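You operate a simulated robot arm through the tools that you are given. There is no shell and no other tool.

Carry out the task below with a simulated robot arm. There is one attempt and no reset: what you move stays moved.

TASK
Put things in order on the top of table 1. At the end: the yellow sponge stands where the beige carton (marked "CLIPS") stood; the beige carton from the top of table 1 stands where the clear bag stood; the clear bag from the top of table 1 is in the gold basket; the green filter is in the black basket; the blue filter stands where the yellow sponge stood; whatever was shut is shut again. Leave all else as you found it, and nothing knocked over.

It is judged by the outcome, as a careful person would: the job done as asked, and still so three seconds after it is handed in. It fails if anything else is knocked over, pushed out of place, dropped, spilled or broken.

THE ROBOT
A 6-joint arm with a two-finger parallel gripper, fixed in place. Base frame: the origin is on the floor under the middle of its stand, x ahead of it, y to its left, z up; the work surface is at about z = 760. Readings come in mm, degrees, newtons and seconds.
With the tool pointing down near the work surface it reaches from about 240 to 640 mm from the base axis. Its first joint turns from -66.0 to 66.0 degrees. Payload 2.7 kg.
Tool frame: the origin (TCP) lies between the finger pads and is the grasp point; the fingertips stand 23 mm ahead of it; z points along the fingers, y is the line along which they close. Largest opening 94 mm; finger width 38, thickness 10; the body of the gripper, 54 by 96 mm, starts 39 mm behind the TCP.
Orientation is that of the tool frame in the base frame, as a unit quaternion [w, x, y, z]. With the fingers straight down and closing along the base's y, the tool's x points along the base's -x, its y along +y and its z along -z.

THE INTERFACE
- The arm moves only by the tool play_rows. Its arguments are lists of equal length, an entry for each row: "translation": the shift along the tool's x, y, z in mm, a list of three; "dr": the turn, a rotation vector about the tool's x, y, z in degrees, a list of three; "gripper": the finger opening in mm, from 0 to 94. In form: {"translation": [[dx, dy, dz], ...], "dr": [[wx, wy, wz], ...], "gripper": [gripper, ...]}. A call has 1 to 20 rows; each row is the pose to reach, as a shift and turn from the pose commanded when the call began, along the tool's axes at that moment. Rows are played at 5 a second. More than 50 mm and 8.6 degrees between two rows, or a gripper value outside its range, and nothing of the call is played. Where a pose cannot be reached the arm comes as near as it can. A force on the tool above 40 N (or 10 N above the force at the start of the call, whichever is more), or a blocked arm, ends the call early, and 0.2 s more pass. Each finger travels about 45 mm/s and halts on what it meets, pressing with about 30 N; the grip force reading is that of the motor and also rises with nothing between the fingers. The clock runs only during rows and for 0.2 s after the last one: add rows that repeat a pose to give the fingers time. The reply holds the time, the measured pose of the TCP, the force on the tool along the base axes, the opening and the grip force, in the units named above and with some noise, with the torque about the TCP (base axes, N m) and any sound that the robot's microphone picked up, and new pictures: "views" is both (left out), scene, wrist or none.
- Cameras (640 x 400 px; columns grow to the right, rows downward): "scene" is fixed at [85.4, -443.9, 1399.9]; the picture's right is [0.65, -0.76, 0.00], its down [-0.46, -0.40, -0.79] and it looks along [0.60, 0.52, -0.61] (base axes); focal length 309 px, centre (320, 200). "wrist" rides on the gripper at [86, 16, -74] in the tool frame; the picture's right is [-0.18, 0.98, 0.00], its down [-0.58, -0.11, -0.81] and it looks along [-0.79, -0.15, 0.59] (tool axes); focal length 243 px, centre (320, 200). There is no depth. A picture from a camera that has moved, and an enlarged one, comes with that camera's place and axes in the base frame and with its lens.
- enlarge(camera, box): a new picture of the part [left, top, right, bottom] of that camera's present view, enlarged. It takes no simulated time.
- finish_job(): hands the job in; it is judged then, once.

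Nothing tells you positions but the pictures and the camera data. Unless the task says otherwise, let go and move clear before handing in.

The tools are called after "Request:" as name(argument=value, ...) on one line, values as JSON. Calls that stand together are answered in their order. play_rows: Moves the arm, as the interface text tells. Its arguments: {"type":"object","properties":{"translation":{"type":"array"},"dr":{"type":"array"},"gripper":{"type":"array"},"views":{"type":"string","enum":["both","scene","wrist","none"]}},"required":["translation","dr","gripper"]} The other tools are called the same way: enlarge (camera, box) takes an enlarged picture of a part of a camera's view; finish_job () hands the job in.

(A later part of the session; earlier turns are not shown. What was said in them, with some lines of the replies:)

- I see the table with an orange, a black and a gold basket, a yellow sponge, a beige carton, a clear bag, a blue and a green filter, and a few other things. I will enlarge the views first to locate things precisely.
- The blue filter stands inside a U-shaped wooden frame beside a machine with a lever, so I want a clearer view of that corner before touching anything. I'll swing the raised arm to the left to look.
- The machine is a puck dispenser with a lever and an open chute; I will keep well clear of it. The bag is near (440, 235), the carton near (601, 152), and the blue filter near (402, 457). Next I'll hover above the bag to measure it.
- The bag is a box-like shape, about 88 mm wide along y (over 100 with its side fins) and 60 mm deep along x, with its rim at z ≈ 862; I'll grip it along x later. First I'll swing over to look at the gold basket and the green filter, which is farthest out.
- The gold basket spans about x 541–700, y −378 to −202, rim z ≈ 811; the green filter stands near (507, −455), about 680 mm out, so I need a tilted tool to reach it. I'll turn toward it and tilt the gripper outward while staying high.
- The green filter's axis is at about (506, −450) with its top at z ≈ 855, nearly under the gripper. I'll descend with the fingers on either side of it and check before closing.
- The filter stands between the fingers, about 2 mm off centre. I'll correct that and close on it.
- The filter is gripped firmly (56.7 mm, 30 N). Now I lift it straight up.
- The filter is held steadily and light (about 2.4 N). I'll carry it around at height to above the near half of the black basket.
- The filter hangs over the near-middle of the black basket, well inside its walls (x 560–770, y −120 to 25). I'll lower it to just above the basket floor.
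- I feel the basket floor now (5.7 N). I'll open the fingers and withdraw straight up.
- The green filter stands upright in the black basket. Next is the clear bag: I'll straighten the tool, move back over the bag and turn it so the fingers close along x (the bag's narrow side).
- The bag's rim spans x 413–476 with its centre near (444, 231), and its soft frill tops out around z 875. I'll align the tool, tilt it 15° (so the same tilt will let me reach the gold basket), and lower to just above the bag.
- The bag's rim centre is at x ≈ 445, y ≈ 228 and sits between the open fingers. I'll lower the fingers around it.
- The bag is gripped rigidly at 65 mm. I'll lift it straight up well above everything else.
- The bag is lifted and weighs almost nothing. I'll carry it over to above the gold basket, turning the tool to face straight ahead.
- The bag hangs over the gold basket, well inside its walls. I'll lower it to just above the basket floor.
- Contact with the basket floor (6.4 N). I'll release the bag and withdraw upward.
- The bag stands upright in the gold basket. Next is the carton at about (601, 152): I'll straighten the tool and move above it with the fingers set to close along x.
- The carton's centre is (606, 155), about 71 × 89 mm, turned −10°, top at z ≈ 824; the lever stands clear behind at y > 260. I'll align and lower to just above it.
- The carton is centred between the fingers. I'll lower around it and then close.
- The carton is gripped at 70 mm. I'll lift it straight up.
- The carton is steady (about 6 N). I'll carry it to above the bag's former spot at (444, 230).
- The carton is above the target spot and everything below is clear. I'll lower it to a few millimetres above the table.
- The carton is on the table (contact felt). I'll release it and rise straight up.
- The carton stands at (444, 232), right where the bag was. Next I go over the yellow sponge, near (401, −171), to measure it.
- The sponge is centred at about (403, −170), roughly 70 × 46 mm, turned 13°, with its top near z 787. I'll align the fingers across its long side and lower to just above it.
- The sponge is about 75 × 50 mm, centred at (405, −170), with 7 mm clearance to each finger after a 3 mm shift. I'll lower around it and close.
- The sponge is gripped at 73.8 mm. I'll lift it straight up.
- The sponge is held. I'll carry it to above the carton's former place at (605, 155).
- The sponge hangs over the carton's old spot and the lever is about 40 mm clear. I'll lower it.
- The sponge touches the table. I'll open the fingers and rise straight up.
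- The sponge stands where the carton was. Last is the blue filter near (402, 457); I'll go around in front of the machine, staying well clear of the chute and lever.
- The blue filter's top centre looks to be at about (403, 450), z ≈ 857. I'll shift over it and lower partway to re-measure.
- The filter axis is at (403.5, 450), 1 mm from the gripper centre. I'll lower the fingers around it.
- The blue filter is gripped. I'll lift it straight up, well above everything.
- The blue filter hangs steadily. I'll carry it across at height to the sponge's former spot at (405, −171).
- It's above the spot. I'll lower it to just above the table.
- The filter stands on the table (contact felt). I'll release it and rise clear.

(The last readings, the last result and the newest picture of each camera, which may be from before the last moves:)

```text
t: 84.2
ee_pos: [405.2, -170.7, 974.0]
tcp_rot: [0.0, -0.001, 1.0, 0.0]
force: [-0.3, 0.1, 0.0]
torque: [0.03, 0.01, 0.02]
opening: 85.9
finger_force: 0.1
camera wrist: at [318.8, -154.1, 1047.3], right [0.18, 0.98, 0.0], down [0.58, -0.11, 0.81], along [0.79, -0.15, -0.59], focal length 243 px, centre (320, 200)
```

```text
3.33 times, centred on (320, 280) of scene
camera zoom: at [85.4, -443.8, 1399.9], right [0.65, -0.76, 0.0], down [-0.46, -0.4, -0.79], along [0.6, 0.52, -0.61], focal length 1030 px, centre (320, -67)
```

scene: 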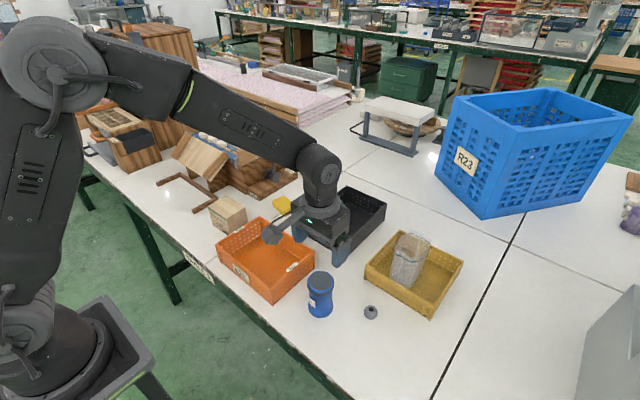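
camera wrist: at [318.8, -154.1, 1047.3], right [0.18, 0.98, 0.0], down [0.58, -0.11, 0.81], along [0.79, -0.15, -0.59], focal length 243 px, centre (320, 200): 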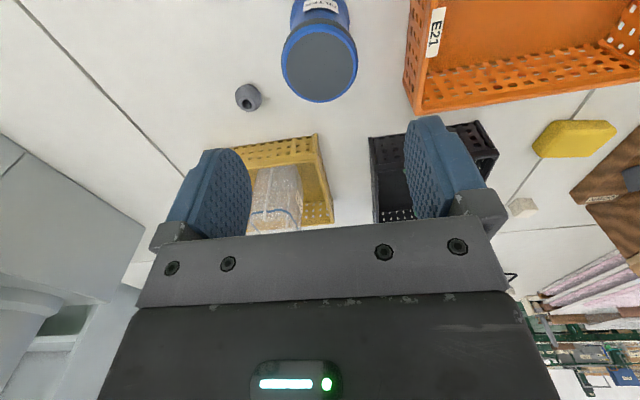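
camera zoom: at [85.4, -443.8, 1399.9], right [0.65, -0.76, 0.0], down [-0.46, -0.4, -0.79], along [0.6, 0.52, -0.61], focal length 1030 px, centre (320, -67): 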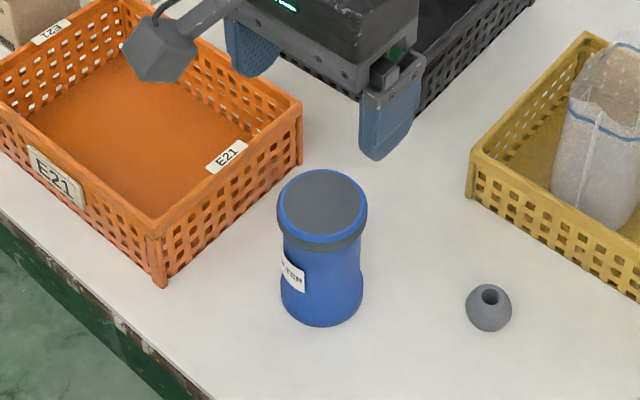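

All five pieces are placed. I'll return the arm to its starting position, clear of the table, and check the whole scene.

Request:
play_rows(translation=[[0, 0, -40], [5, 20, -80], [15, 55, -110], [25, 95, -135], [33, 140, -150], [40, 185, -158], [47, 225, -161], [52, 257, -161], [52, 257, -161]], dr=[[0, 0, 0], [0, 0, 0], [0, 0, 0], [0, 0, 0], [0, 0, 0], [0, 0, 0], [0, 0, 0], [0, 0, 0], [0, 0, 0]], gripper=[94, 94, 94, 94, 94, 94, 94, 94, 94])

Request:
enlarge(camera="scene", box=[140, 130, 460, 330])

Request:
enlarge(camera="wrist", box=[320, 0, 640, 200])

Request:
enlarge(camera="wrist", box=[0, 0, 320, 200])

```text
t: 86.2
ee_pos: [351.9, 86.1, 1131.7]
tcp_rot: [0.0, 0.001, 1.0, 0.0]
force: [-0.5, -0.5, 0.0]
torque: [0.0, 0.04, 0.01]
opening: 93.9
finger_force: 0.0
camera wrist: at [266.6, 102.9, 1206.6], right [0.18, 0.98, 0.0], down [0.58, -0.11, 0.81], along [0.79, -0.15, -0.59], focal length 243 px, centre (320, 200)
```

scene: 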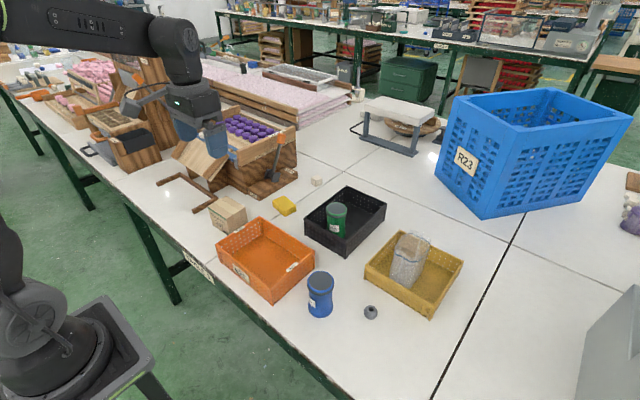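
wrist: 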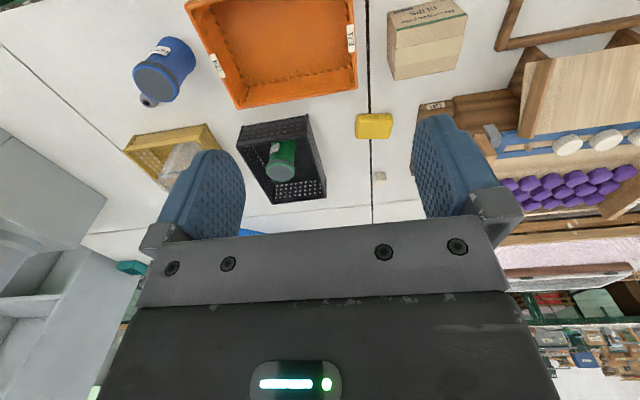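

```text
2.00 times, centred on (300, 230) of scene
camera zoom: at [85.5, -443.8, 1399.9], right [0.65, -0.76, 0.0], down [-0.46, -0.4, -0.79], along [0.6, 0.52, -0.61], focal length 618 px, centre (360, 140)
```

zoom: 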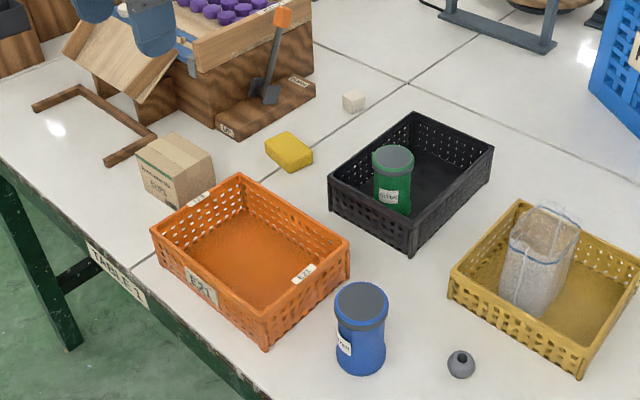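

```text
2.00 times, centred on (480, 100) of wrist
camera zoom: at [266.6, 102.9, 1206.6], right [0.18, 0.98, 0.0], down [0.58, -0.11, 0.81], along [0.79, -0.15, -0.59], focal length 485 px, centre (0, 400)
```

zoom: 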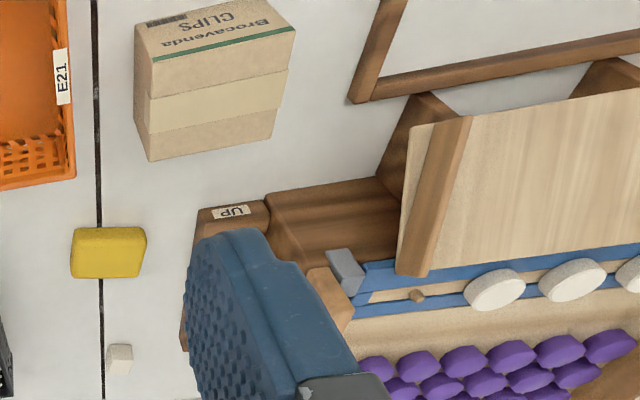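

```text
2.00 times, centred on (160, 100) of wrist
camera zoom: at [266.6, 102.9, 1206.6], right [0.18, 0.98, 0.0], down [0.58, -0.11, 0.81], along [0.79, -0.15, -0.59], focal length 485 px, centre (640, 400)
```

zoom: 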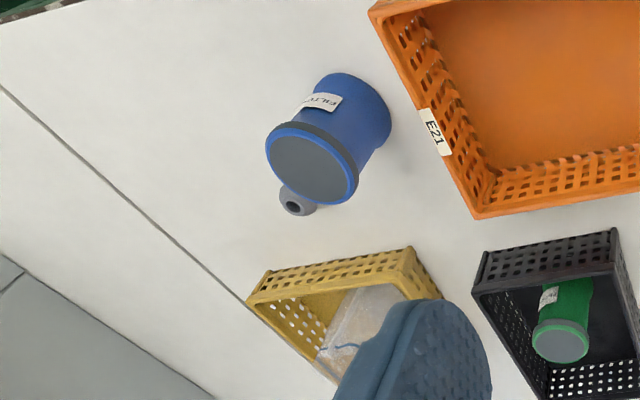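

Final check:
- The green filter is upright in the black basket, and the bag is upright in the gold basket.
- The carton is at the bag's old spot, the sponge at the carton's, and the blue filter at the sponge's.
- The lever, pucks, cube, grey knob and baskets look unmoved. I opened nothing, so there was nothing to shut again.
- The arm is clear of the table.

I'm handing the job in.

Request:
finish_job()

```text
The job is handed in.
```

The job is done and handed in; the last pictures showed everything where you asked, upright, with the arm back at its starting position.

| Item | Where it is now |
|---|---|
| Yellow sponge | Where the beige carton stood |
| Beige carton ("CLIPS") | Where the clear bag stood |
| Clear bag | Upright in the gold basket |
| Green filter | Upright in the black basket |
| Blue filter | Where the yellow sponge stood |

By the pictures, the swapped pieces sit within a few millimetres of the old positions. The carton is turned about 10° from how it stood before.

I opened nothing, so nothing had to be shut again. The puck machine and its lever, the orange basket, the white cube and the grey knob look unmoved in the last pictures.
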